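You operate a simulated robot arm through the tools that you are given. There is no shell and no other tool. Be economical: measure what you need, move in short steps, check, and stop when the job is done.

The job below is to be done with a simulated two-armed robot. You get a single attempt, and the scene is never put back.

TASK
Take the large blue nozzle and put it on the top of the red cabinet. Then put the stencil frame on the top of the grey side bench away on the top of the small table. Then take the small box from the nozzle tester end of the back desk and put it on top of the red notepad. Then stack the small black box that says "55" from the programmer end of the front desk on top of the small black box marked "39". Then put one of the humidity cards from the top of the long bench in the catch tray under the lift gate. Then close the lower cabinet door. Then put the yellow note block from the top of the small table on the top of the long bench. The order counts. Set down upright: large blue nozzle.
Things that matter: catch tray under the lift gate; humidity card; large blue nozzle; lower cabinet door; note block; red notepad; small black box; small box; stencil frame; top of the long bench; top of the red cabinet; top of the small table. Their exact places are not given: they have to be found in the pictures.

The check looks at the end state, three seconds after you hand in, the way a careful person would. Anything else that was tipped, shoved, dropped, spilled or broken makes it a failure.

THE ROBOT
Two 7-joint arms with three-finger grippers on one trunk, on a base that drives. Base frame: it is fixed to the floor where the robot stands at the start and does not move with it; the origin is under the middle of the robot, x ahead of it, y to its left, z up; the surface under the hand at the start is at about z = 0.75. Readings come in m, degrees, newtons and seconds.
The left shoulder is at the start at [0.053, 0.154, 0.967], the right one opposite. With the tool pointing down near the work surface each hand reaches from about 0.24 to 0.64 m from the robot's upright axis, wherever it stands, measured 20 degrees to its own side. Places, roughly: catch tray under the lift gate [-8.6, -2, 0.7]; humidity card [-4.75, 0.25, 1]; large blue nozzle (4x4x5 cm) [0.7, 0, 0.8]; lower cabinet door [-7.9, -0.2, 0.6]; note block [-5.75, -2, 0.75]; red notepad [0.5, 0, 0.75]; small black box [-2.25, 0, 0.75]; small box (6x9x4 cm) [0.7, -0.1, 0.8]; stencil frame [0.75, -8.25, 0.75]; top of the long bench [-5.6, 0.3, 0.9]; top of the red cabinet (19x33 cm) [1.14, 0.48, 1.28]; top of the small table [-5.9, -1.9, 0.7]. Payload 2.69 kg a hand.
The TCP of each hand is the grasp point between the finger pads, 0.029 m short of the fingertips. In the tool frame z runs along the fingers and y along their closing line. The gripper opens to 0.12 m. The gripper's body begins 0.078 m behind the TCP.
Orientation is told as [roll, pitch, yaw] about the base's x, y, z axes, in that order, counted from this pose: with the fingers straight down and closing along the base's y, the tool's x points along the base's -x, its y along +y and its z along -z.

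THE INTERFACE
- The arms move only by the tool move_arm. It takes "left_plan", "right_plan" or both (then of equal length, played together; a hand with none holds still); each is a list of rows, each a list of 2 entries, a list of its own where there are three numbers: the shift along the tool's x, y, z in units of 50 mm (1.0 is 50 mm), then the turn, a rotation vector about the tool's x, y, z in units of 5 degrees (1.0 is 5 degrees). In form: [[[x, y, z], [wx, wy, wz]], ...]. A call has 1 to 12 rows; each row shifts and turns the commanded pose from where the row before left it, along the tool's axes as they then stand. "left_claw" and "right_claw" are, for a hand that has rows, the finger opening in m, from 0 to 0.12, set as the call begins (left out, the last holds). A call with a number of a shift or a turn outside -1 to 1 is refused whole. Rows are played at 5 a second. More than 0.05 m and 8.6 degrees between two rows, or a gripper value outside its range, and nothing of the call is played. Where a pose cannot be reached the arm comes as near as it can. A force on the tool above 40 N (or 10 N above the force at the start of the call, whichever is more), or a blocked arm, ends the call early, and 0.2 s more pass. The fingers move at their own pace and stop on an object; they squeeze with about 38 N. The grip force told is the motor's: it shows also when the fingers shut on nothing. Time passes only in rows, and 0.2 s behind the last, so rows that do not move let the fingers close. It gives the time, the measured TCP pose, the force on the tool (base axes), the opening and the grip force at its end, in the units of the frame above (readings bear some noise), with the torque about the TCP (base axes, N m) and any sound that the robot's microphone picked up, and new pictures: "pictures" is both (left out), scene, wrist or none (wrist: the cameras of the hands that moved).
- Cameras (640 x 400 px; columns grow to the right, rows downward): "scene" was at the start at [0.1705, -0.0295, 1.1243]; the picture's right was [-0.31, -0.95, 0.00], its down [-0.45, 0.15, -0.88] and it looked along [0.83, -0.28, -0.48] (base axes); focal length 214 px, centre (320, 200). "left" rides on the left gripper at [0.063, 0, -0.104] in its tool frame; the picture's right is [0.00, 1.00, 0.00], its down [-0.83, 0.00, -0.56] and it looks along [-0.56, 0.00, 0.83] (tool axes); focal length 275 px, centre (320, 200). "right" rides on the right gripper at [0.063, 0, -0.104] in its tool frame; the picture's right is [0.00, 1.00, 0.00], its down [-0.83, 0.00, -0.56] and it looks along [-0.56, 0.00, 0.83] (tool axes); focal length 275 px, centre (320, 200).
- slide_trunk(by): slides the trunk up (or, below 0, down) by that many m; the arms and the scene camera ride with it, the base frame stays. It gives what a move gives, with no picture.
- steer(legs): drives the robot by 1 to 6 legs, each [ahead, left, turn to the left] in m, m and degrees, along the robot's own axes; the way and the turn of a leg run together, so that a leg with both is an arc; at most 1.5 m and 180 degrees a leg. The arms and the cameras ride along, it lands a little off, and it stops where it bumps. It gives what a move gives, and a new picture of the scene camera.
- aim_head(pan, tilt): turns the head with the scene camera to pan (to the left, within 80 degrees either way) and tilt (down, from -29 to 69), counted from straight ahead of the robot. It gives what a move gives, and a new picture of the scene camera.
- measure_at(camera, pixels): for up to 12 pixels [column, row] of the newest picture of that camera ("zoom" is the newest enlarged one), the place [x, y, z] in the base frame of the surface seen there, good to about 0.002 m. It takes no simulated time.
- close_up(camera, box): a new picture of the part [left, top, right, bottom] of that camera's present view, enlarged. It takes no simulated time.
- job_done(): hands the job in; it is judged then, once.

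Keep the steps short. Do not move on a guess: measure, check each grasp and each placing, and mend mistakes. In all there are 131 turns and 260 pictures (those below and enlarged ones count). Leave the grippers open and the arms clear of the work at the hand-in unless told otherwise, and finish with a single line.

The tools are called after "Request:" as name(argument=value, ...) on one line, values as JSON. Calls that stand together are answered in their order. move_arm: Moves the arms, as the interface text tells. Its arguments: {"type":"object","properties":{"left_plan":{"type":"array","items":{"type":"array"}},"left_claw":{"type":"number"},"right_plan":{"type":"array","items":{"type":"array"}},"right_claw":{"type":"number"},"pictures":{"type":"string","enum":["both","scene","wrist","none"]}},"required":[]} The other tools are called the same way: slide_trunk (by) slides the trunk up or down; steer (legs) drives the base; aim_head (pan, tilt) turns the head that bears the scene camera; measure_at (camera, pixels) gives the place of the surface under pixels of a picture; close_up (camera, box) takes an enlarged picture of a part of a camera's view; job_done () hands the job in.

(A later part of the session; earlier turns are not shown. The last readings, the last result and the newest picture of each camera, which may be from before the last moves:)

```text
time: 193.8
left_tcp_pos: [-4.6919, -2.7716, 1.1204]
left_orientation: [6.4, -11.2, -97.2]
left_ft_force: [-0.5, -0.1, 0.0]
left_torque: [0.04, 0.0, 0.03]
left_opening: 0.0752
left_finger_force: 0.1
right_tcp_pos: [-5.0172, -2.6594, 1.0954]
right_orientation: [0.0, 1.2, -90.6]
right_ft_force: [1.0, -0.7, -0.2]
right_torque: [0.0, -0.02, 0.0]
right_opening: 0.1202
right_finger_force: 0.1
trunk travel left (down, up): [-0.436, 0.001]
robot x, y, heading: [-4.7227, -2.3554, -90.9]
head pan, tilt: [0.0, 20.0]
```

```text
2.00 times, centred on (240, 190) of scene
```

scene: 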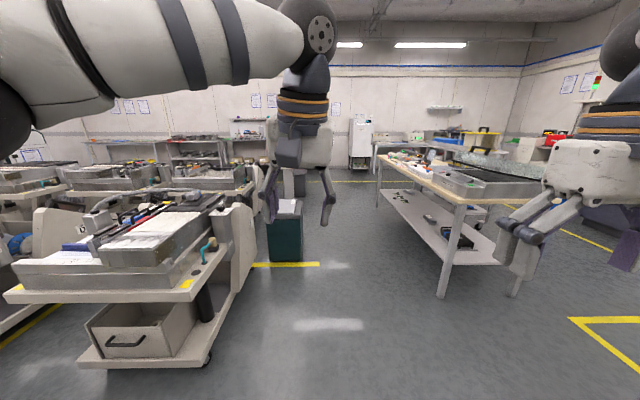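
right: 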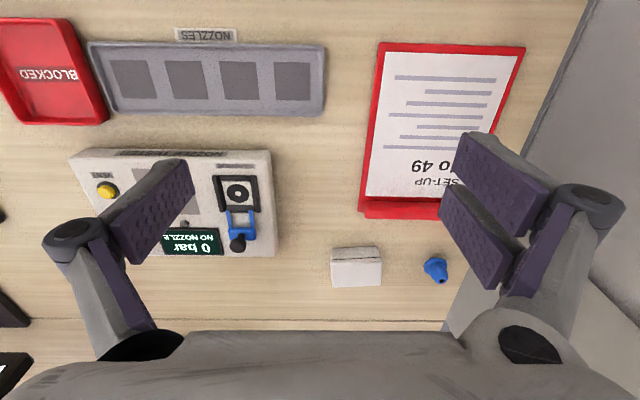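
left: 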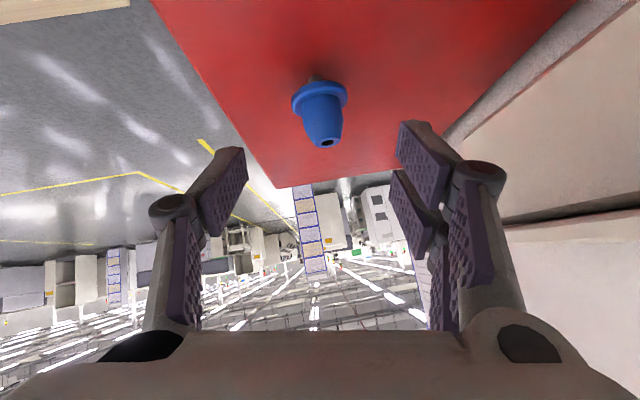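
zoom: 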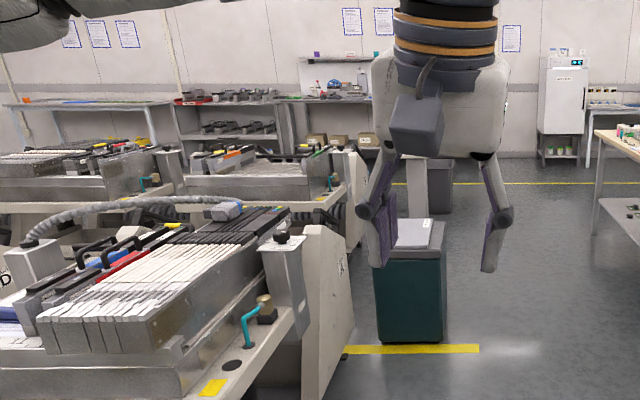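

Lane centre x≈−5.1. I'll shift over and drive to y≈−6.2, then turn toward +x.

Request:
steer(legs=[[0, -0.38, 0.9], [1.3, 0, 0], [1.3, 0, 0], [1.4, 0, 0], [0, 0, 90]])

Request:
aim_head(pan=-10, tilt=20)

```text
time: 220.1
left_tcp_pos: [-4.6156, -6.3144, 1.1207]
left_orientation: [6.2, -11.3, -4.5]
left_ft_force: [-0.2, -0.8, -0.2]
left_torque: [0.0, -0.01, -0.01]
left_opening: 0.0749
left_finger_force: 0.1
right_tcp_pos: [-4.7117, -6.6471, 1.0948]
right_orientation: [0.0, 1.2, 2.3]
right_ft_force: [-0.4, -0.3, -0.4]
right_torque: [-0.01, 0.01, 0.0]
right_opening: 0.1199
right_finger_force: 0.1
trunk travel left (down, up): [-0.436, 0.001]
robot x, y, heading: [-5.0302, -6.3637, 2.0]
head pan, tilt: [0.0, 20.0]
```

scene: 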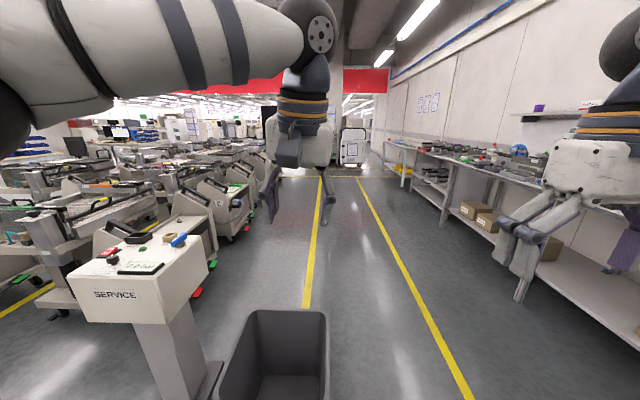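

```text
time: 220.8
left_tcp_pos: [-4.6148, -6.3162, 1.1199]
left_orientation: [6.3, -11.3, -4.6]
left_ft_force: [0.4, -0.9, 0.0]
left_torque: [0.0, -0.01, 0.0]
left_opening: 0.0748
left_finger_force: 0.1
right_tcp_pos: [-4.7109, -6.6457, 1.0948]
right_orientation: [0.0, 1.2, 2.2]
right_ft_force: [0.1, -0.7, -0.5]
right_torque: [0.03, -0.01, -0.02]
right_opening: 0.1199
right_finger_force: 0.0
trunk travel left (down, up): [-0.436, 0.001]
robot x, y, heading: [-5.0254, -6.3645, 2.3]
head pan, tilt: [-10.0, 20.0]
```

scene: 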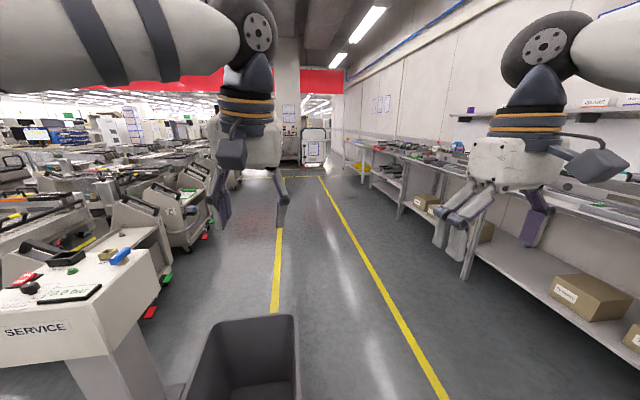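

A wide aisle leads to the side bench along the right wall; a bin is just ahead. Measuring bin, bench edge and far bench.

Request:
measure_at(camera="scene", pixels=[[296, 380], [295, 320], [470, 270], [620, 255], [355, 160], [345, 145], [385, 155], [310, 150], [270, 300], [400, 215], [200, 330], [380, 180]])

Request:
steer(legs=[[0, -0.6, -2.3], [1.5, 0, 0], [1.5, 0, 0], [1.4, 0, 0]])

Request:
aim_head(pan=-20, tilt=25)

```text
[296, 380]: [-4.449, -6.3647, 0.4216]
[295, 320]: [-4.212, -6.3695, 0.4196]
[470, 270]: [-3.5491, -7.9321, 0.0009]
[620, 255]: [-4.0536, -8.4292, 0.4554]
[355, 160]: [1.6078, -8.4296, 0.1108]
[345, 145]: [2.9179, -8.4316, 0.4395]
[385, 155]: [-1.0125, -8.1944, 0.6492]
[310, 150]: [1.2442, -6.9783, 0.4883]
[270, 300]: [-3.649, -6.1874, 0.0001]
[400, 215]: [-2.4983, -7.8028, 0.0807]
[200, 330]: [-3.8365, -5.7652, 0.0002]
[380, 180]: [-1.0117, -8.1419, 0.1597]
```

```text
time: 246.5
left_tcp_pos: [-0.2032, -7.0353, 1.1203]
left_orientation: [6.3, -11.3, -8.6]
left_ft_force: [0.3, 0.4, 1.0]
left_torque: [0.03, 0.02, 0.0]
left_opening: 0.0749
left_finger_force: 0.1
right_tcp_pos: [-0.3229, -7.3588, 1.095]
right_orientation: [0.0, 1.2, -1.7]
right_ft_force: [0.5, 0.1, 0.7]
right_torque: [-0.02, 0.02, 0.01]
right_opening: 0.1201
right_finger_force: 0.1
trunk travel left (down, up): [-0.436, 0.001]
robot x, y, heading: [-0.6228, -7.0567, -2.2]
head pan, tilt: [-10.0, 20.0]
```

scene: 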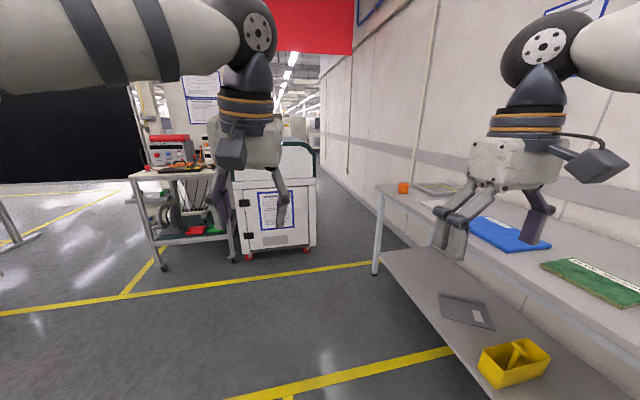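

```text
time: 247.2
left_tcp_pos: [-0.2022, -7.0358, 1.1203]
left_orientation: [6.3, -11.2, -8.6]
left_ft_force: [-0.2, -0.5, -0.3]
left_torque: [0.0, -0.02, 0.02]
left_opening: 0.0751
left_finger_force: 0.1
right_tcp_pos: [-0.3233, -7.358, 1.0947]
right_orientation: [0.1, 1.2, -2.0]
right_ft_force: [0.0, -0.6, -0.1]
right_torque: [-0.02, -0.02, 0.03]
right_opening: 0.1201
right_finger_force: 0.0
trunk travel left (down, up): [-0.436, 0.001]
robot x, y, heading: [-0.6215, -7.0545, -2.3]
head pan, tilt: [-20.0, 25.0]
```

scene: 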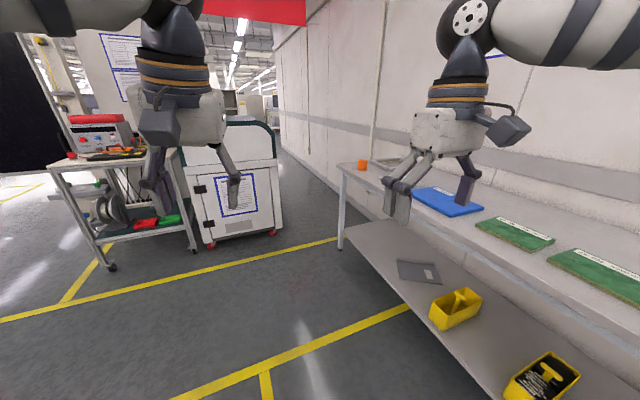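

Bench top holds an orange cup, a frame near (395,160), a blue binder and green boards. I'll measure these and look closer.

Request:
measure_at(camera="scene", pixels=[[345, 167], [362, 167], [395, 165], [440, 200], [515, 235], [405, 215], [600, 275], [343, 235], [420, 155], [380, 185], [240, 190], [200, 245]])

Request:
close_up(camera="scene", box=[320, 120, 520, 245])

```text
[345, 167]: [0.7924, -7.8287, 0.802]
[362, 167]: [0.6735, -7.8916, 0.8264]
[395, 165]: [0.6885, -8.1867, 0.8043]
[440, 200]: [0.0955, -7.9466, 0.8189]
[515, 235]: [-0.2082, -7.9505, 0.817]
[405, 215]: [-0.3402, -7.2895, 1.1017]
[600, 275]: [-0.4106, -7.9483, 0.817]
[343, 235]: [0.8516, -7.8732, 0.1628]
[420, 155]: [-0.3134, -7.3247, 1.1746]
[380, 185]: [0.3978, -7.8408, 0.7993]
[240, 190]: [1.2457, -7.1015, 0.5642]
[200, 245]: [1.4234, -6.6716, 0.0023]
```

```text
3.20 times, centred on (420, 182) of scene
```

zoom: 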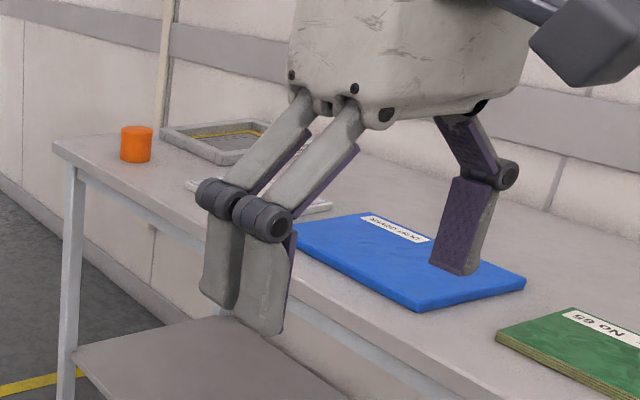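

Two frame-like items are on the bench near x≈0.4–0.75. I'll drive to x≈0.5, turn to face the bench and look down.

Request:
steer(legs=[[1.15, 0.05, 0], [0, 0, -87.7], [0.2, 0, 0]])

Request:
aim_head(pan=0, tilt=45)

```text
time: 257.8
left_tcp_pos: [0.5958, -7.6503, 1.1202]
left_orientation: [6.2, -11.3, -92.7]
left_ft_force: [0.1, 0.4, 0.1]
left_torque: [0.04, 0.0, 0.0]
left_opening: 0.075
left_finger_force: 0.0
right_tcp_pos: [0.2607, -7.5635, 1.0965]
right_orientation: [0.0, 1.2, -86.0]
right_ft_force: [-1.6, 0.9, 0.6]
right_torque: [0.05, 0.0, -0.01]
right_opening: 0.1201
right_finger_force: 0.1
trunk travel left (down, up): [-0.436, 0.001]
robot x, y, heading: [0.5339, -7.2376, -86.3]
head pan, tilt: [-20.0, 25.0]
```

scene: 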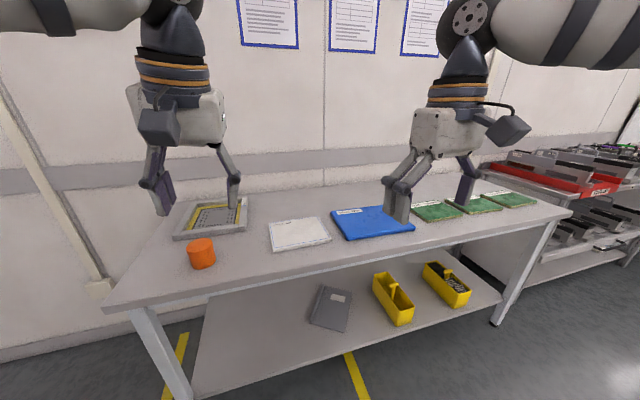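

```text
time: 258.7
left_tcp_pos: [0.5952, -7.6466, 1.1203]
left_orientation: [6.3, -11.3, -92.7]
left_ft_force: [0.4, -1.0, -0.2]
left_torque: [0.03, 0.01, 0.01]
left_opening: 0.075
left_finger_force: 0.0
right_tcp_pos: [0.2623, -7.5633, 1.0952]
right_orientation: [0.0, 1.1, -86.0]
right_ft_force: [-0.2, 0.4, 0.4]
right_torque: [-0.02, 0.0, 0.04]
right_opening: 0.12
right_finger_force: 0.2
trunk travel left (down, up): [-0.436, 0.001]
robot x, y, heading: [0.534, -7.2355, -86.3]
head pan, tilt: [0.0, 45.0]
```

scene: 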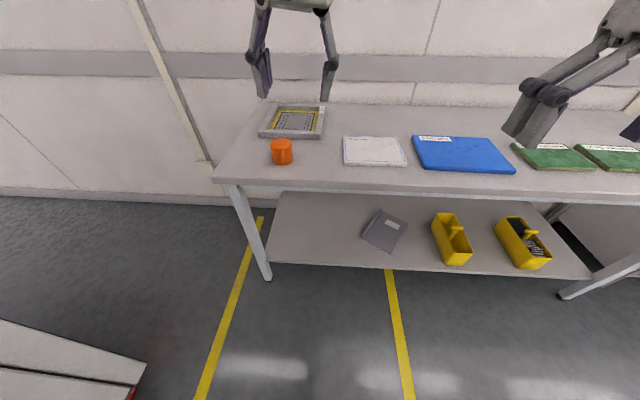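

The stencil frame is at (293,120), behind the orange cup at (282,152). I'll measure both.

Request:
measure_at(camera="scene", pixels=[[262, 133], [318, 134], [324, 106], [278, 105], [290, 134], [284, 142], [270, 150], [293, 150], [230, 180], [322, 120], [295, 122], [310, 150]])

Request:
close_up(camera="scene", box=[210, 80, 370, 180])

```text
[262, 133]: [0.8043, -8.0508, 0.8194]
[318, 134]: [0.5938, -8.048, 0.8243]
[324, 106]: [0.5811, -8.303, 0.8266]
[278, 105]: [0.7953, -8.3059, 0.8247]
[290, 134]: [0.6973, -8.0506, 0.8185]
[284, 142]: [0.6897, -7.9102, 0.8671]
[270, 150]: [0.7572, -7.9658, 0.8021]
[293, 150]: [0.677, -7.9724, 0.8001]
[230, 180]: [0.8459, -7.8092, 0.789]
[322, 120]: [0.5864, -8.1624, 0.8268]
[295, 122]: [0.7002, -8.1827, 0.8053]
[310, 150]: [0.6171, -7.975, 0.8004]
```

```text
4.00 times, centred on (290, 130) of scene
```

zoom: 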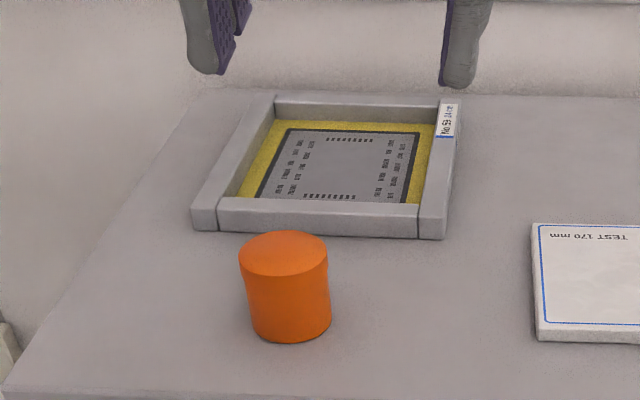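

The frame spans x 0.58–0.81, y −8.04…−8.31, bars about 2.5 cm wide and top z 0.826. I'll carry it with both hands, one on each side bar. First I move the base to x≈0.70, y≈−7.54, squared to the bench, and straighten both hands.

Request:
steer(legs=[[0, 0.15, -3.7], [0.28, 0, 0]])

Request:
move_arm(left_plan=[[[0, 0, 0], [0.378, 0.776, -0.387]], [[0, 0, 0], [0.378, 0.776, -0.387]], [[0, 0, 0], [0.378, 0.776, -0.387]]], right_plan=[[[0, 0, 0], [0, -0.08, 0.02]], [[0, 0, 0], [0, -0.08, 0.02]], [[0, 0, 0], [0, -0.08, 0.02]]], pictures="wrist")

```text
time: 262.0
left_tcp_pos: [0.7189, -7.9232, 1.1196]
left_orientation: [6.3, -11.3, -96.2]
left_ft_force: [-0.9, -0.8, -0.9]
left_torque: [0.03, -0.02, 0.01]
left_opening: 0.0749
left_finger_force: 0.0
right_tcp_pos: [0.3912, -7.8177, 1.0962]
right_orientation: [-0.1, 1.1, -89.5]
right_ft_force: [0.2, -0.5, -0.9]
right_torque: [0.01, 0.01, -0.02]
right_opening: 0.1198
right_finger_force: 0.0
trunk travel left (down, up): [-0.436, 0.001]
robot x, y, heading: [0.6821, -7.5059, -89.7]
head pan, tilt: [0.0, 45.0]
```

scene: 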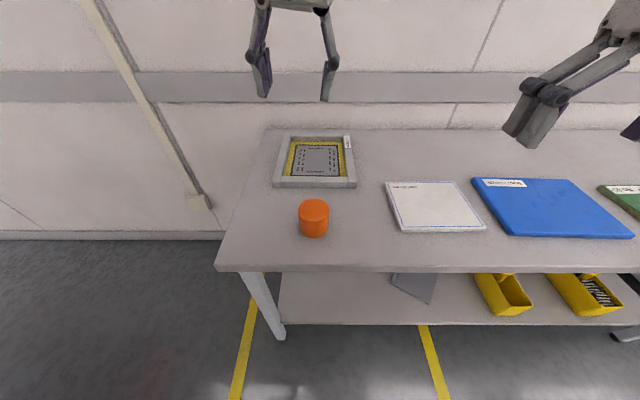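

```text
time: 262.8
left_tcp_pos: [0.7199, -7.9225, 1.1192]
left_orientation: [0.0, 0.0, -89.6]
left_ft_force: [-0.2, 0.7, -0.2]
left_torque: [-0.01, 0.02, -0.02]
left_opening: 0.0751
left_finger_force: 0.1
right_tcp_pos: [0.3916, -7.817, 1.0951]
right_orientation: [0.0, 0.0, -89.8]
right_ft_force: [0.5, -0.2, -0.5]
right_torque: [0.02, 0.01, 0.0]
right_opening: 0.1203
right_finger_force: 0.1
trunk travel left (down, up): [-0.436, 0.001]
robot x, y, heading: [0.6787, -7.5113, -90.1]
head pan, tilt: [0.0, 45.0]
```

right: 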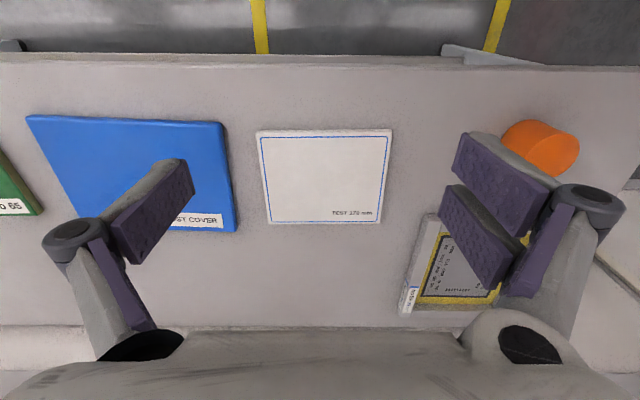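
left: 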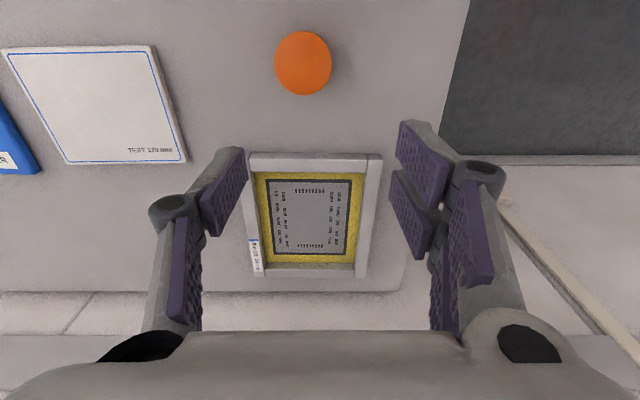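

The left wrist view shows the frame well. Measure bar edges.

Request:
measure_at(camera="left", pixels=[[250, 215], [254, 215], [261, 215], [263, 190], [363, 190], [373, 190], [366, 215], [360, 250], [368, 270], [315, 163], [315, 270], [255, 160]])

Request:
close_up(camera="left", box=[230, 140, 400, 290])

```text
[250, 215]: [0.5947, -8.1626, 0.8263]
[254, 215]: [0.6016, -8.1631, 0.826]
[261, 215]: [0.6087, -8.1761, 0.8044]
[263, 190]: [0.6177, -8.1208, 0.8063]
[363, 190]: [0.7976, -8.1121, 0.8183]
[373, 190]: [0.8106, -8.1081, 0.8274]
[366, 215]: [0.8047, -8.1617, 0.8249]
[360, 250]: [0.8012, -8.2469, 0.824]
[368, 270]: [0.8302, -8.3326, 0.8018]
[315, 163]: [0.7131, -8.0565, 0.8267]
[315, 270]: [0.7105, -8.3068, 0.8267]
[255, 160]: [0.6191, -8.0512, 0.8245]
```

```text
2.67 times, centred on (315, 215) of left
```

zoom: 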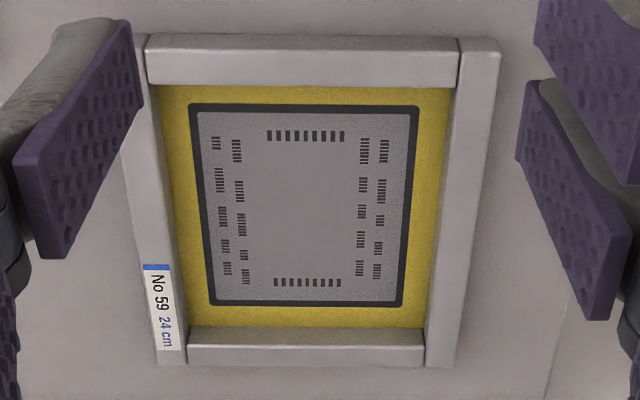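

Side bars centre at x≈0.595 and 0.809; mesh at z≈0.805, so tips can go to 0.808. I'll nudge the base closer and lower the trunk, then position hands.

Request:
steer(legs=[[0.045, 0.022, 0]])

Request:
slide_trunk(by=-0.08)

```text
time: 263.7
left_tcp_pos: [0.7409, -7.9689, 1.1202]
left_orientation: [-0.1, 0.0, -89.9]
left_ft_force: [0.1, -0.2, 0.8]
left_torque: [0.04, 0.01, -0.02]
left_opening: 0.0752
left_finger_force: 0.1
right_tcp_pos: [0.4134, -7.8618, 1.0957]
right_orientation: [-0.1, 0.0, -89.8]
right_ft_force: [-0.2, -0.6, 0.2]
right_torque: [0.02, 0.01, 0.01]
right_opening: 0.1203
right_finger_force: 0.1
trunk travel left (down, up): [-0.436, 0.001]
robot x, y, heading: [0.712, -7.5499, -89.9]
head pan, tilt: [0.0, 45.0]
```

scene: 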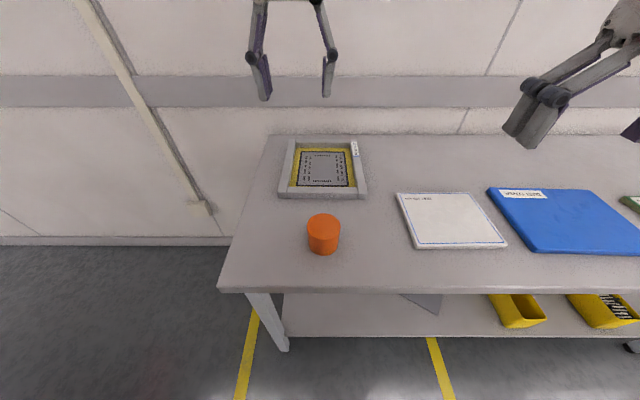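

```text
time: 264.9
left_tcp_pos: [0.7411, -7.9682, 1.0411]
left_orientation: [0.0, 0.0, -89.8]
left_ft_force: [-0.3, -0.2, 0.8]
left_torque: [-0.01, -0.01, 0.03]
left_opening: 0.0751
left_finger_force: 0.1
right_tcp_pos: [0.4131, -7.8617, 1.0144]
right_orientation: [0.0, -0.1, -89.9]
right_ft_force: [0.2, -0.1, -0.4]
right_torque: [-0.02, -0.01, -0.01]
right_opening: 0.1199
right_finger_force: 0.0
trunk travel left (down, up): [-0.356, 0.081]
robot x, y, heading: [0.7045, -7.551, -89.9]
head pan, tilt: [0.0, 45.0]
```

Move both hands over their bars at z≈0.93.

Request:
move_arm(left_plan=[[[-0.438, 0.151, 0.247], [0, 0, 0]], [[-0.438, 0.151, 0.247], [0, 0, 0]], [[-0.438, 0.151, 0.247], [0, 0, 0]], [[-0.438, 0.151, 0.247], [0, 0, 0]], [[-0.438, 0.151, 0.247], [0, 0, 0]], [[-0.438, 0.151, 0.247], [0, 0, 0]], [[-0.438, 0.151, 0.247], [0, 0, 0]], [[-0.438, 0.151, 0.247], [0, 0, 0]], [[-0.438, 0.151, 0.247], [0, 0, 0]], [[0, 0, 0], [0, 0, 0]]], right_plan=[[[-0.673, 0.404, 0.188], [0, 0, 0]], [[-0.673, 0.404, 0.188], [0, 0, 0]], [[-0.673, 0.404, 0.188], [0, 0, 0]], [[-0.673, 0.404, 0.188], [0, 0, 0]], [[-0.673, 0.404, 0.188], [0, 0, 0]], [[-0.673, 0.404, 0.188], [0, 0, 0]], [[-0.673, 0.404, 0.188], [0, 0, 0]], [[-0.673, 0.404, 0.188], [0, 0, 0]], [[-0.673, 0.404, 0.188], [0, 0, 0]], [[0, 0, 0], [0, 0, 0]]], left_claw=0.06, right_claw=0.06, pictures="wrist")

```text
time: 267.1
left_tcp_pos: [0.802, -8.1207, 0.9377]
left_orientation: [0.0, 0.1, -89.8]
left_ft_force: [-0.1, 0.5, 0.0]
left_torque: [0.0, 0.03, 0.02]
left_opening: 0.0599
left_finger_force: 0.1
left hand out of reach, approached as far as the arm can: row 7, 8, 9
right_tcp_pos: [0.5808, -8.1299, 0.9298]
right_orientation: [0.0, 0.0, -89.8]
right_ft_force: [-0.6, -0.3, 0.3]
right_torque: [0.01, 0.01, 0.02]
right_opening: 0.06
right_finger_force: 0.1
right hand out of reach, approached as far as the arm can: row 8, 9
trunk travel left (down, up): [-0.356, 0.081]
robot x, y, heading: [0.7099, -7.5559, -90.0]
head pan, tilt: [0.0, 45.0]
```

right: 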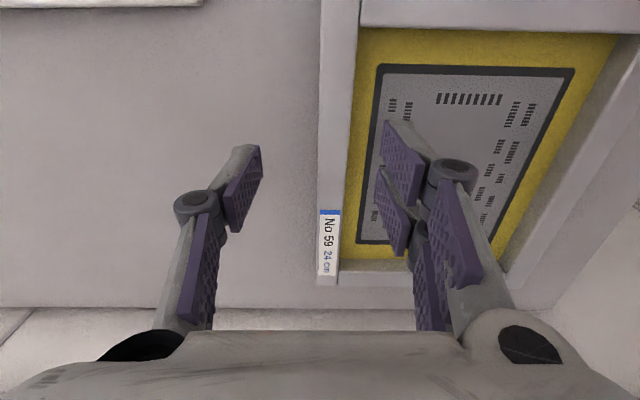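
left: 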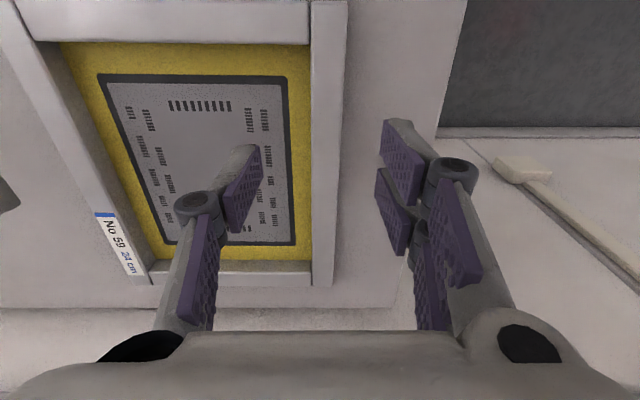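

Both hands stop near y≈−8.13 (reach limit) at this height. I'll settle for y≈−8.145, lowering to z≈0.88 and check.

Request:
move_arm(left_plan=[[[0.4, 0, 0], [0, 0, 0]], [[0, 0, 0.5], [0, 0, 0]], [[0, 0, 0.5], [0, 0, 0]], [[0, 0, 0], [0, 0, 0]]], right_plan=[[[0.4, 0, 0], [0, 0, 0]], [[0, 0, 0.5], [0, 0, 0]], [[0, 0, 0.5], [0, 0, 0]], [[0, 0, 0], [0, 0, 0]]], pictures="wrist")

```text
time: 268.1
left_tcp_pos: [0.8017, -8.0983, 0.8881]
left_orientation: [0.0, -0.1, -89.8]
left_ft_force: [-0.1, -0.7, -0.1]
left_torque: [0.0, -0.01, 0.0]
left_opening: 0.0601
left_finger_force: 0.0
right_tcp_pos: [0.58, -8.1104, 0.8802]
right_orientation: [0.0, 0.0, -89.7]
right_ft_force: [-0.5, 0.4, 0.2]
right_torque: [-0.01, -0.02, -0.02]
right_opening: 0.0601
right_finger_force: 0.0
trunk travel left (down, up): [-0.356, 0.081]
robot x, y, heading: [0.7042, -7.5518, -90.0]
head pan, tilt: [0.0, 45.0]
```

right: 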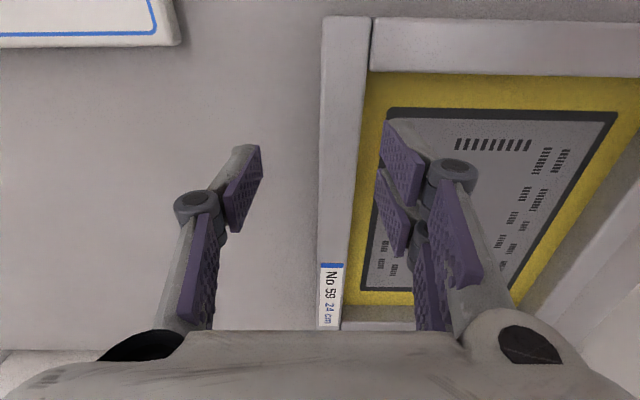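
left: 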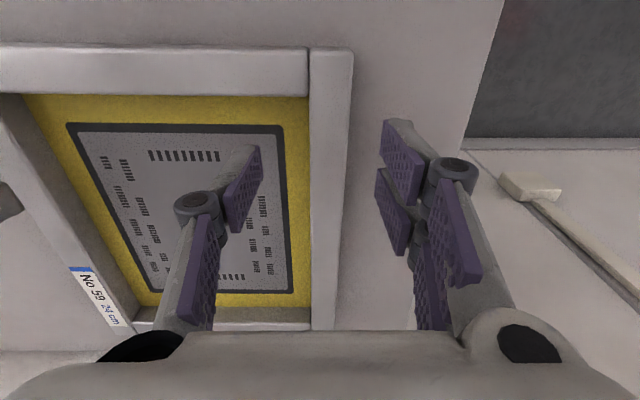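

Fine-measuring bar edges near the grasp points from both wrist cameras.

Request:
measure_at(camera="right", pixels=[[322, 170], [328, 170], [345, 170], [356, 170], [362, 170], [367, 170], [322, 110], [365, 110]])

Request:
measure_at(camera="left", pixels=[[306, 170], [311, 170], [316, 170], [330, 170], [342, 170], [347, 170], [308, 110], [350, 110]])

```text
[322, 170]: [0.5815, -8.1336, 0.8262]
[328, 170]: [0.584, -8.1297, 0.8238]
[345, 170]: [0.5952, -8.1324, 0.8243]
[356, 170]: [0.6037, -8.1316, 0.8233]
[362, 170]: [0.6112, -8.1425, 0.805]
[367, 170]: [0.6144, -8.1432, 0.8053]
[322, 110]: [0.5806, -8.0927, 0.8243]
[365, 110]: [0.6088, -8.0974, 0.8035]
```

```text
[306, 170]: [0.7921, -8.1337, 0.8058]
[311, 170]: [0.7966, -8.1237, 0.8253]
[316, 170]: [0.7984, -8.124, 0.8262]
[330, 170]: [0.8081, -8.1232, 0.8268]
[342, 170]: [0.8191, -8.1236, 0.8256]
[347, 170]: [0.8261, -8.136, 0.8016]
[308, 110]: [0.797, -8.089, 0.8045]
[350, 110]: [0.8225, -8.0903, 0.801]
```

Bar centres: x=0.593 (right) and 0.808 (left). Align laterally then lower to z≈0.838.

Request:
move_arm(left_plan=[[[-0.35, 0.13, 0], [0, 0, 0]], [[-0.35, 0, 0], [0, 0, 0]], [[0, 0, 0.5], [0, 0, 0]], [[0, 0, 0.5], [0, 0, 0]], [[0, 0, 0], [0, 0, 0]]], right_plan=[[[-0.25, 0.26, 0], [0, 0, 0]], [[-0.25, 0, 0], [0, 0, 0]], [[0, 0, 0.42], [0, 0, 0]], [[0, 0, 0.42], [0, 0, 0]], [[0, 0, 0], [0, 0, 0]]], pictures="wrist")

```text
time: 269.3
left_tcp_pos: [0.808, -8.135, 0.8379]
left_orientation: [0.0, 0.0, -89.8]
left_ft_force: [0.1, -0.5, -0.7]
left_torque: [0.02, -0.02, -0.01]
left_opening: 0.0601
left_finger_force: 0.1
right_tcp_pos: [0.5938, -8.136, 0.8391]
right_orientation: [0.0, -0.1, -89.8]
right_ft_force: [-0.2, -0.3, 0.5]
right_torque: [0.0, 0.0, 0.0]
right_opening: 0.0598
right_finger_force: 0.1
trunk travel left (down, up): [-0.356, 0.081]
robot x, y, heading: [0.7026, -7.5512, -90.1]
head pan, tilt: [0.0, 45.0]
```

right: 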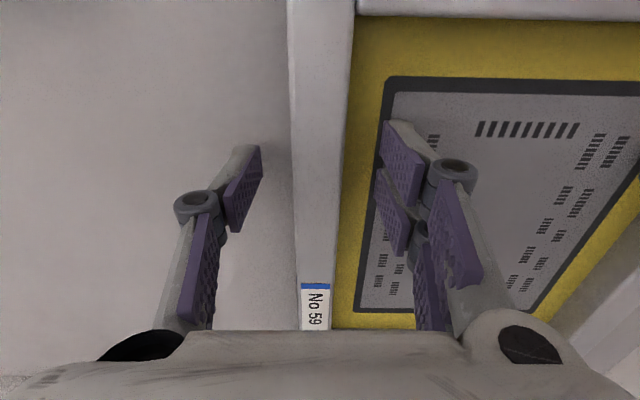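
left: 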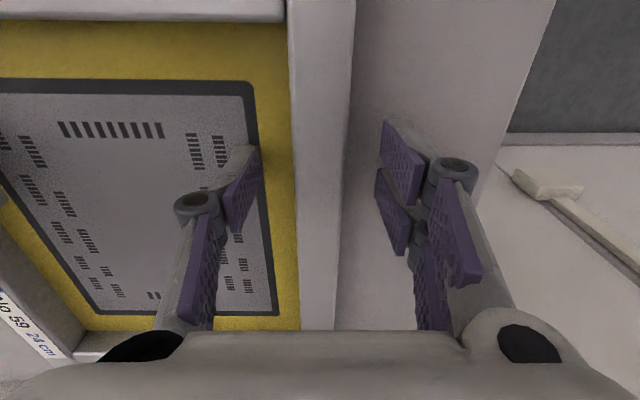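

Both straddle their bars centred. Close both grippers.

Request:
move_arm(left_plan=[[[0, 0, 0], [0, 0, 0]], [[0, 0, 0], [0, 0, 0]], [[0, 0, 0], [0, 0, 0]]], right_plan=[[[0, 0, 0], [0, 0, 0]], [[0, 0, 0], [0, 0, 0]], [[0, 0, 0], [0, 0, 0]]], left_claw=0.0, right_claw=0.0, pictures="none")

Request:
move_arm(left_plan=[[[0, 0, -0.4], [0, 0, 0]], [[0, 0, -0.4], [0, 0, 0]], [[0, 0, -0.4], [0, 0, 0]]], right_plan=[[[0, 0, -0.4], [0, 0, 0]], [[0, 0, -0.4], [0, 0, 0]], [[0, 0, -0.4], [0, 0, 0]]], pictures="both")

```text
time: 270.1
left_tcp_pos: [0.8077, -8.136, 0.8386]
left_orientation: [0.0, 0.1, -89.9]
left_ft_force: [3.5, 6.6, 0.9]
left_torque: [-0.09, -0.02, -0.93]
left_opening: 0.0248
left_finger_force: 38.0
right_tcp_pos: [0.5924, -8.1359, 0.8404]
right_orientation: [0.0, -0.2, -89.9]
right_ft_force: [-3.8, -6.7, -0.4]
right_torque: [-0.34, 0.12, -0.89]
right_opening: 0.025
right_finger_force: 38.0
trunk travel left (down, up): [-0.356, 0.081]
robot x, y, heading: [0.7068, -7.5524, -89.8]
head pan, tilt: [0.0, 45.0]
```

```text
time: 270.9
left_tcp_pos: [0.8079, -8.1322, 0.8976]
left_orientation: [0.1, -0.1, -89.7]
left_ft_force: [7.9, -1.1, -2.7]
left_torque: [0.17, -0.43, 0.03]
left_opening: 0.0247
left_finger_force: 38.2
left hand out of reach, approached as far as the arm can: row 3
right_tcp_pos: [0.5946, -8.1363, 0.8981]
right_orientation: [0.1, 0.1, -89.7]
right_ft_force: [-8.6, 0.4, -1.0]
right_torque: [0.05, 0.24, 0.03]
right_opening: 0.0248
right_finger_force: 37.5
trunk travel left (down, up): [-0.356, 0.081]
robot x, y, heading: [0.703, -7.5532, -89.8]
head pan, tilt: [0.0, 45.0]
```

scene: 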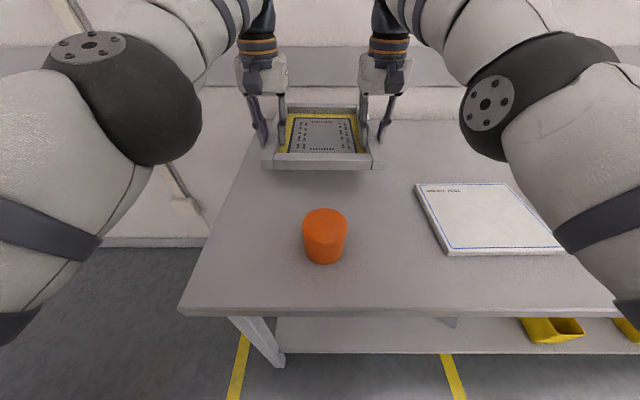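
right: 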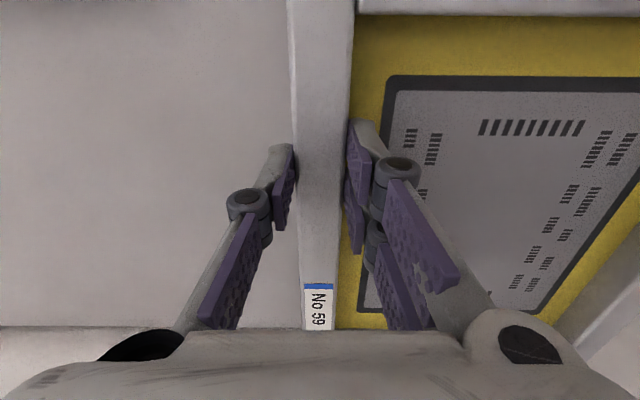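
left: 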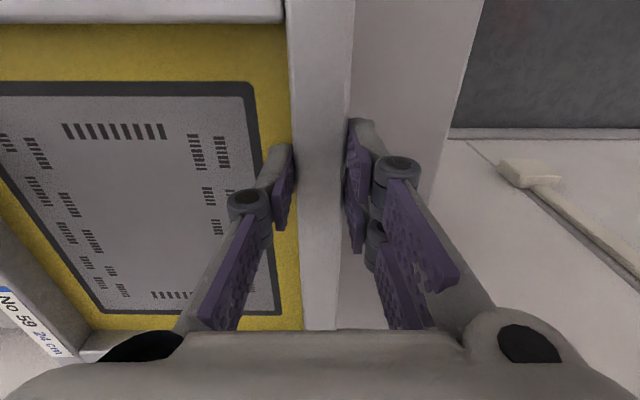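

Frame held level in both hands. I'll raise the trunk 0.08 to clear the cup, then draw the hands in.

Request:
slide_trunk(by=0.08)

Request:
move_arm(left_plan=[[[0.4, 0, 0], [0, 0, 0]], [[0.5, 0, -0.1], [0, 0, 0]], [[0.5, 0, -0.1], [0, 0, 0]], [[0.5, 0, -0.1], [0, 0, 0]], [[0.5, 0, -0.1], [0, 0, 0]], [[0.5, 0, -0.1], [0, 0, 0]], [[0.5, 0, -0.1], [0, 0, 0]]], right_plan=[[[0.4, 0, 0], [0, 0, 0]], [[0.5, 0, -0.1], [0, 0, 0]], [[0.5, 0, -0.1], [0, 0, 0]], [[0.5, 0, -0.1], [0, 0, 0]], [[0.5, 0, -0.1], [0, 0, 0]], [[0.5, 0, -0.1], [0, 0, 0]], [[0.5, 0, -0.1], [0, 0, 0]]], pictures="scene")

```text
time: 272.1
left_tcp_pos: [0.8095, -8.0952, 1.1289]
left_orientation: [0.0, -15.5, -89.7]
left_ft_force: [10.5, -2.7, 0.4]
left_torque: [-0.59, 0.26, 0.22]
left_opening: 0.0251
left_finger_force: 37.6
right_tcp_pos: [0.5933, -8.095, 1.1379]
right_orientation: [0.0, -16.2, -89.8]
right_ft_force: [-10.6, 1.2, -6.1]
right_torque: [0.92, 0.59, 0.21]
right_opening: 0.0251
right_finger_force: 38.0
trunk travel left (down, up): [-0.436, 0.001]
robot x, y, heading: [0.7047, -7.5514, -90.0]
head pan, tilt: [0.0, 45.0]
```

```text
time: 273.2
left_tcp_pos: [0.7939, -8.0811, 1.1368]
left_orientation: [-0.4, -14.7, -91.1]
left_ft_force: [4.6, 15.4, -3.1]
left_torque: [0.34, -0.24, -1.53]
left_opening: 0.0362
left_finger_force: 37.5
left hand out of reach, approached as far as the arm can: row 1, 2, 3, 4, 5
right_tcp_pos: [0.5956, -7.9963, 1.1267]
right_orientation: [0.8, -17.3, -90.2]
right_ft_force: [-5.1, -14.8, -0.6]
right_torque: [-0.05, -0.19, -1.91]
right_opening: 0.0375
right_finger_force: 37.9
trunk travel left (down, up): [-0.436, 0.001]
robot x, y, heading: [0.7049, -7.5527, -89.9]
head pan, tilt: [0.0, 45.0]
stopped in row 5 (left hand): the force on the tool passed its limit at 51 N (the readings are from after the stop); the commanded pose is now the measured one
```

scene: 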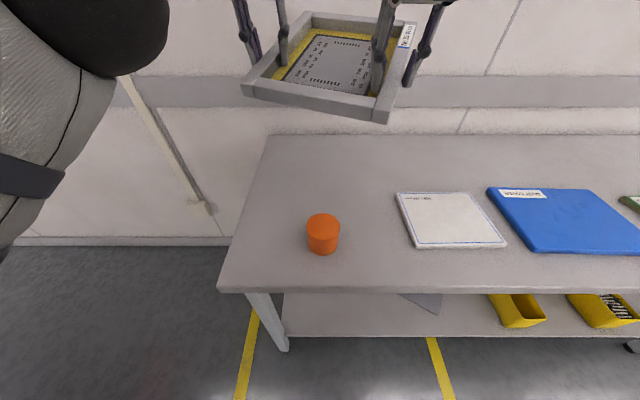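

The trunk slide pulled the arms at their reach limit: hands are now tilted 15° and the left lags the right by 8 cm, so the frame is skewed. I'll first bring both down together a little to regain reach.

Request:
move_arm(left_plan=[[[0.104, 0, 0.386], [0, 0, 0]], [[0.104, 0, 0.386], [0, 0, 0]], [[0.104, 0, 0.386], [0, 0, 0]]], right_plan=[[[0.104, 0, 0.386], [0, 0, 0]], [[0.104, 0, 0.386], [0, 0, 0]], [[0.104, 0, 0.386], [0, 0, 0]]], pictures="both")

```text
time: 274.0
left_tcp_pos: [0.7877, -8.1038, 1.0866]
left_orientation: [-0.4, -14.4, -91.0]
left_ft_force: [1.6, 23.4, -6.6]
left_torque: [0.91, -0.67, -2.35]
left_opening: 0.0407
left_finger_force: 38.0
left hand out of reach, approached as far as the arm can: row 1, 2, 3
right_tcp_pos: [0.5993, -7.9978, 1.0667]
right_orientation: [0.8, -17.3, -90.0]
right_ft_force: [-1.8, -24.2, 2.7]
right_torque: [-0.69, -0.25, -2.4]
right_opening: 0.0417
right_finger_force: 37.7
trunk travel left (down, up): [-0.436, 0.001]
robot x, y, heading: [0.7066, -7.5494, -89.6]
head pan, tilt: [0.0, 45.0]
```

scene: 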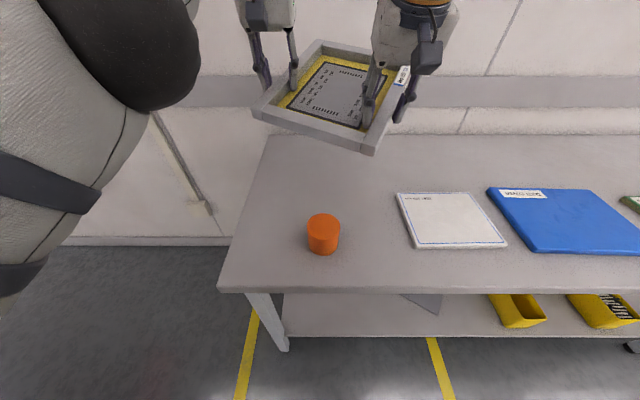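
right: 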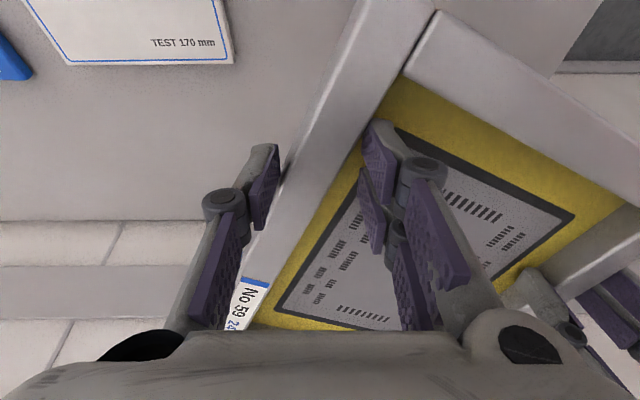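
left: 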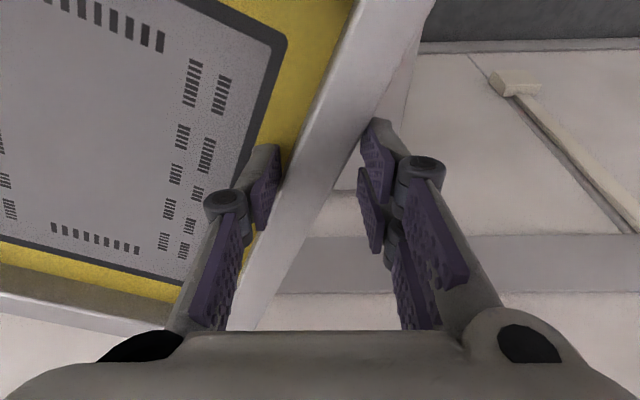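

The left arm is stretched; I'll pull only the left hand back toward the robot in small steps to square the frame.

Request:
move_arm(left_plan=[[[0.4, 0, 0.0], [0, 0, 0]], [[0.4, 0, 0.0], [0, 0, 0]], [[0.4, 0, 0.0], [0, 0, 0]]], pictures="scene")

```text
time: 274.8
left_tcp_pos: [0.7838, -8.101, 1.0928]
left_orientation: [-0.3, -15.0, -90.7]
left_ft_force: [22.9, 5.5, -7.7]
left_torque: [0.62, -1.78, -1.72]
left_opening: 0.0411
left_finger_force: 38.2
left hand out of reach, approached as far as the arm can: row 1, 2, 3
right_tcp_pos: [0.5968, -7.9959, 1.0672]
right_orientation: [0.6, -16.9, -89.9]
right_ft_force: [-22.8, -7.2, 1.8]
right_torque: [-0.69, 0.24, -1.83]
right_opening: 0.0421
right_finger_force: 38.0
trunk travel left (down, up): [-0.436, 0.001]
robot x, y, heading: [0.706, -7.5534, -89.9]
head pan, tilt: [0.0, 45.0]
```

scene: 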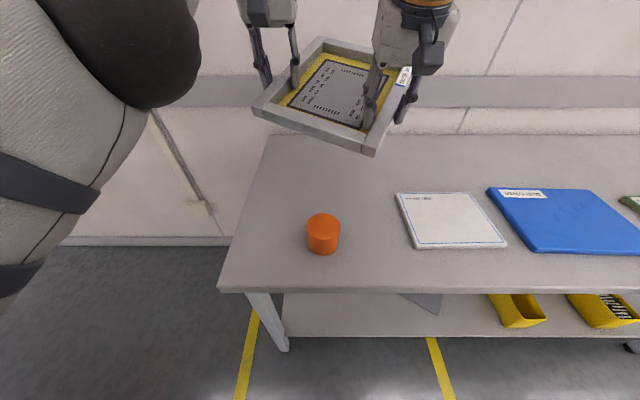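

The left arm appears straight (singular), so a pure pull doesn't bend it. I'll pitch both hands back toward vertical, which also levels the frame and should free the elbow.

Request:
move_arm(left_plan=[[[0.05, 0, 0.08], [0, 1, 0]], [[0.1, 0, 0.08], [0, 1, 0]], [[0.1, 0, 0.08], [0, 1, 0]]], right_plan=[[[0, 0, -0.08], [0, 1, 0]], [[0, 0, -0.08], [0, 1, 0]], [[0, 0, -0.08], [0, 1, 0]]], pictures="scene")

```text
time: 275.2
left_tcp_pos: [0.7836, -8.0911, 1.0878]
left_orientation: [0.2, -11.5, -90.1]
left_ft_force: [6.6, 11.7, -3.8]
left_torque: [0.55, -0.56, -1.39]
left_opening: 0.039
left_finger_force: 38.0
left hand out of reach, approached as far as the arm can: row 1
right_tcp_pos: [0.5908, -7.9941, 1.0681]
right_orientation: [-0.2, -12.7, -90.2]
right_ft_force: [-7.4, -12.6, -0.3]
right_torque: [-0.31, -0.1, -1.69]
right_opening: 0.039
right_finger_force: 37.9
trunk travel left (down, up): [-0.436, 0.001]
robot x, y, heading: [0.7037, -7.5512, -90.3]
head pan, tilt: [0.0, 45.0]
stopped in row 1 (left hand): the force on the tool passed its limit at 52 N (the readings are from after the stop); the commanded pose is now the measured one
```

scene: 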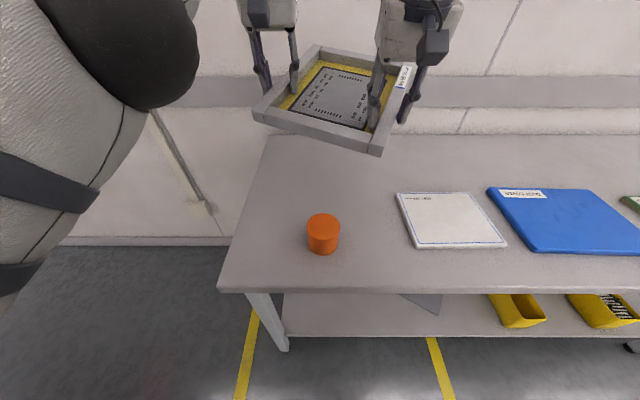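

That helped. Try pulling the left hand back again, gently.

Request:
move_arm(left_plan=[[[0.2, 0, 0.0], [0, 0, 0]], [[0.2, 0, 0.0], [0, 0, 0]], [[0.2, 0, 0.0], [0, 0, 0]], [[0.2, 0, 0.0], [0, 0, 0]]], pictures="scene")

```text
time: 276.1
left_tcp_pos: [0.7813, -8.0864, 1.0921]
left_orientation: [0.8, -11.6, -89.5]
left_ft_force: [6.2, 9.8, -7.2]
left_torque: [0.46, -0.74, -1.35]
left_opening: 0.0387
left_finger_force: 37.8
left hand out of reach, approached as far as the arm can: row 1, 2, 3, 4
right_tcp_pos: [0.5873, -7.9943, 1.0683]
right_orientation: [-0.6, -12.6, -90.3]
right_ft_force: [-7.2, -10.7, 2.7]
right_torque: [-0.36, -0.36, -1.37]
right_opening: 0.0381
right_finger_force: 38.3
trunk travel left (down, up): [-0.436, 0.001]
robot x, y, heading: [0.7083, -7.5513, -89.9]
head pan, tilt: [0.0, 45.0]
stopped in row 4 (left hand): the force on the tool passed its limit at 41 N (the readings are from after the stop); the commanded pose is now the measured one
```

scene: 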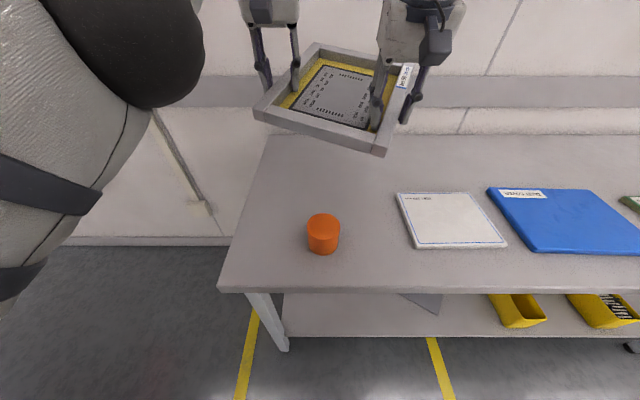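

The left arm is at a joint limit. I'll instead bring the right hand forward to square with the left, so the frame is untwisted.

Request:
move_arm(right_plan=[[[-0.37, 0, 0], [0, 0, 0]], [[-0.37, 0, 0], [0, 0, 0]], [[-0.37, 0, 0], [0, 0, 0]], [[-0.37, 0, 0], [0, 0, 0]], [[-0.37, 0, 0], [0, 0, 0]]], pictures="both")

```text
time: 276.7
left_tcp_pos: [0.7869, -8.0882, 1.0936]
left_orientation: [1.1, -11.9, -88.9]
left_ft_force: [4.7, 9.7, -6.1]
left_torque: [0.63, -0.47, -1.17]
left_opening: 0.0328
left_finger_force: 38.2
right_tcp_pos: [0.5827, -8.0266, 1.072]
right_orientation: [-1.3, -12.2, -90.4]
right_ft_force: [-4.6, -8.8, 0.8]
right_torque: [-0.38, -0.37, -1.17]
right_opening: 0.0324
right_finger_force: 38.6
trunk travel left (down, up): [-0.436, 0.001]
robot x, y, heading: [0.7039, -7.5504, -89.7]
head pan, tilt: [0.0, 45.0]
stopped in row 3 (left hand): the force on the tool passed its limit at 44 N (the readings are from after the stop); the commanded pose is now the measured one
```

scene: 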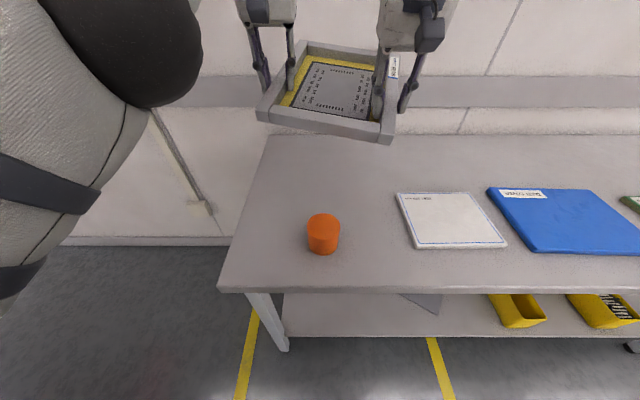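
right: 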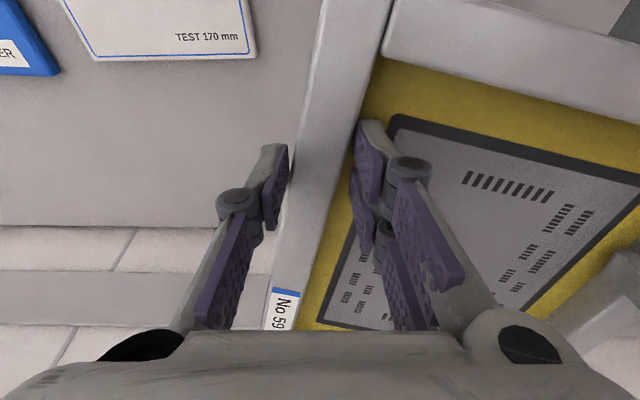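

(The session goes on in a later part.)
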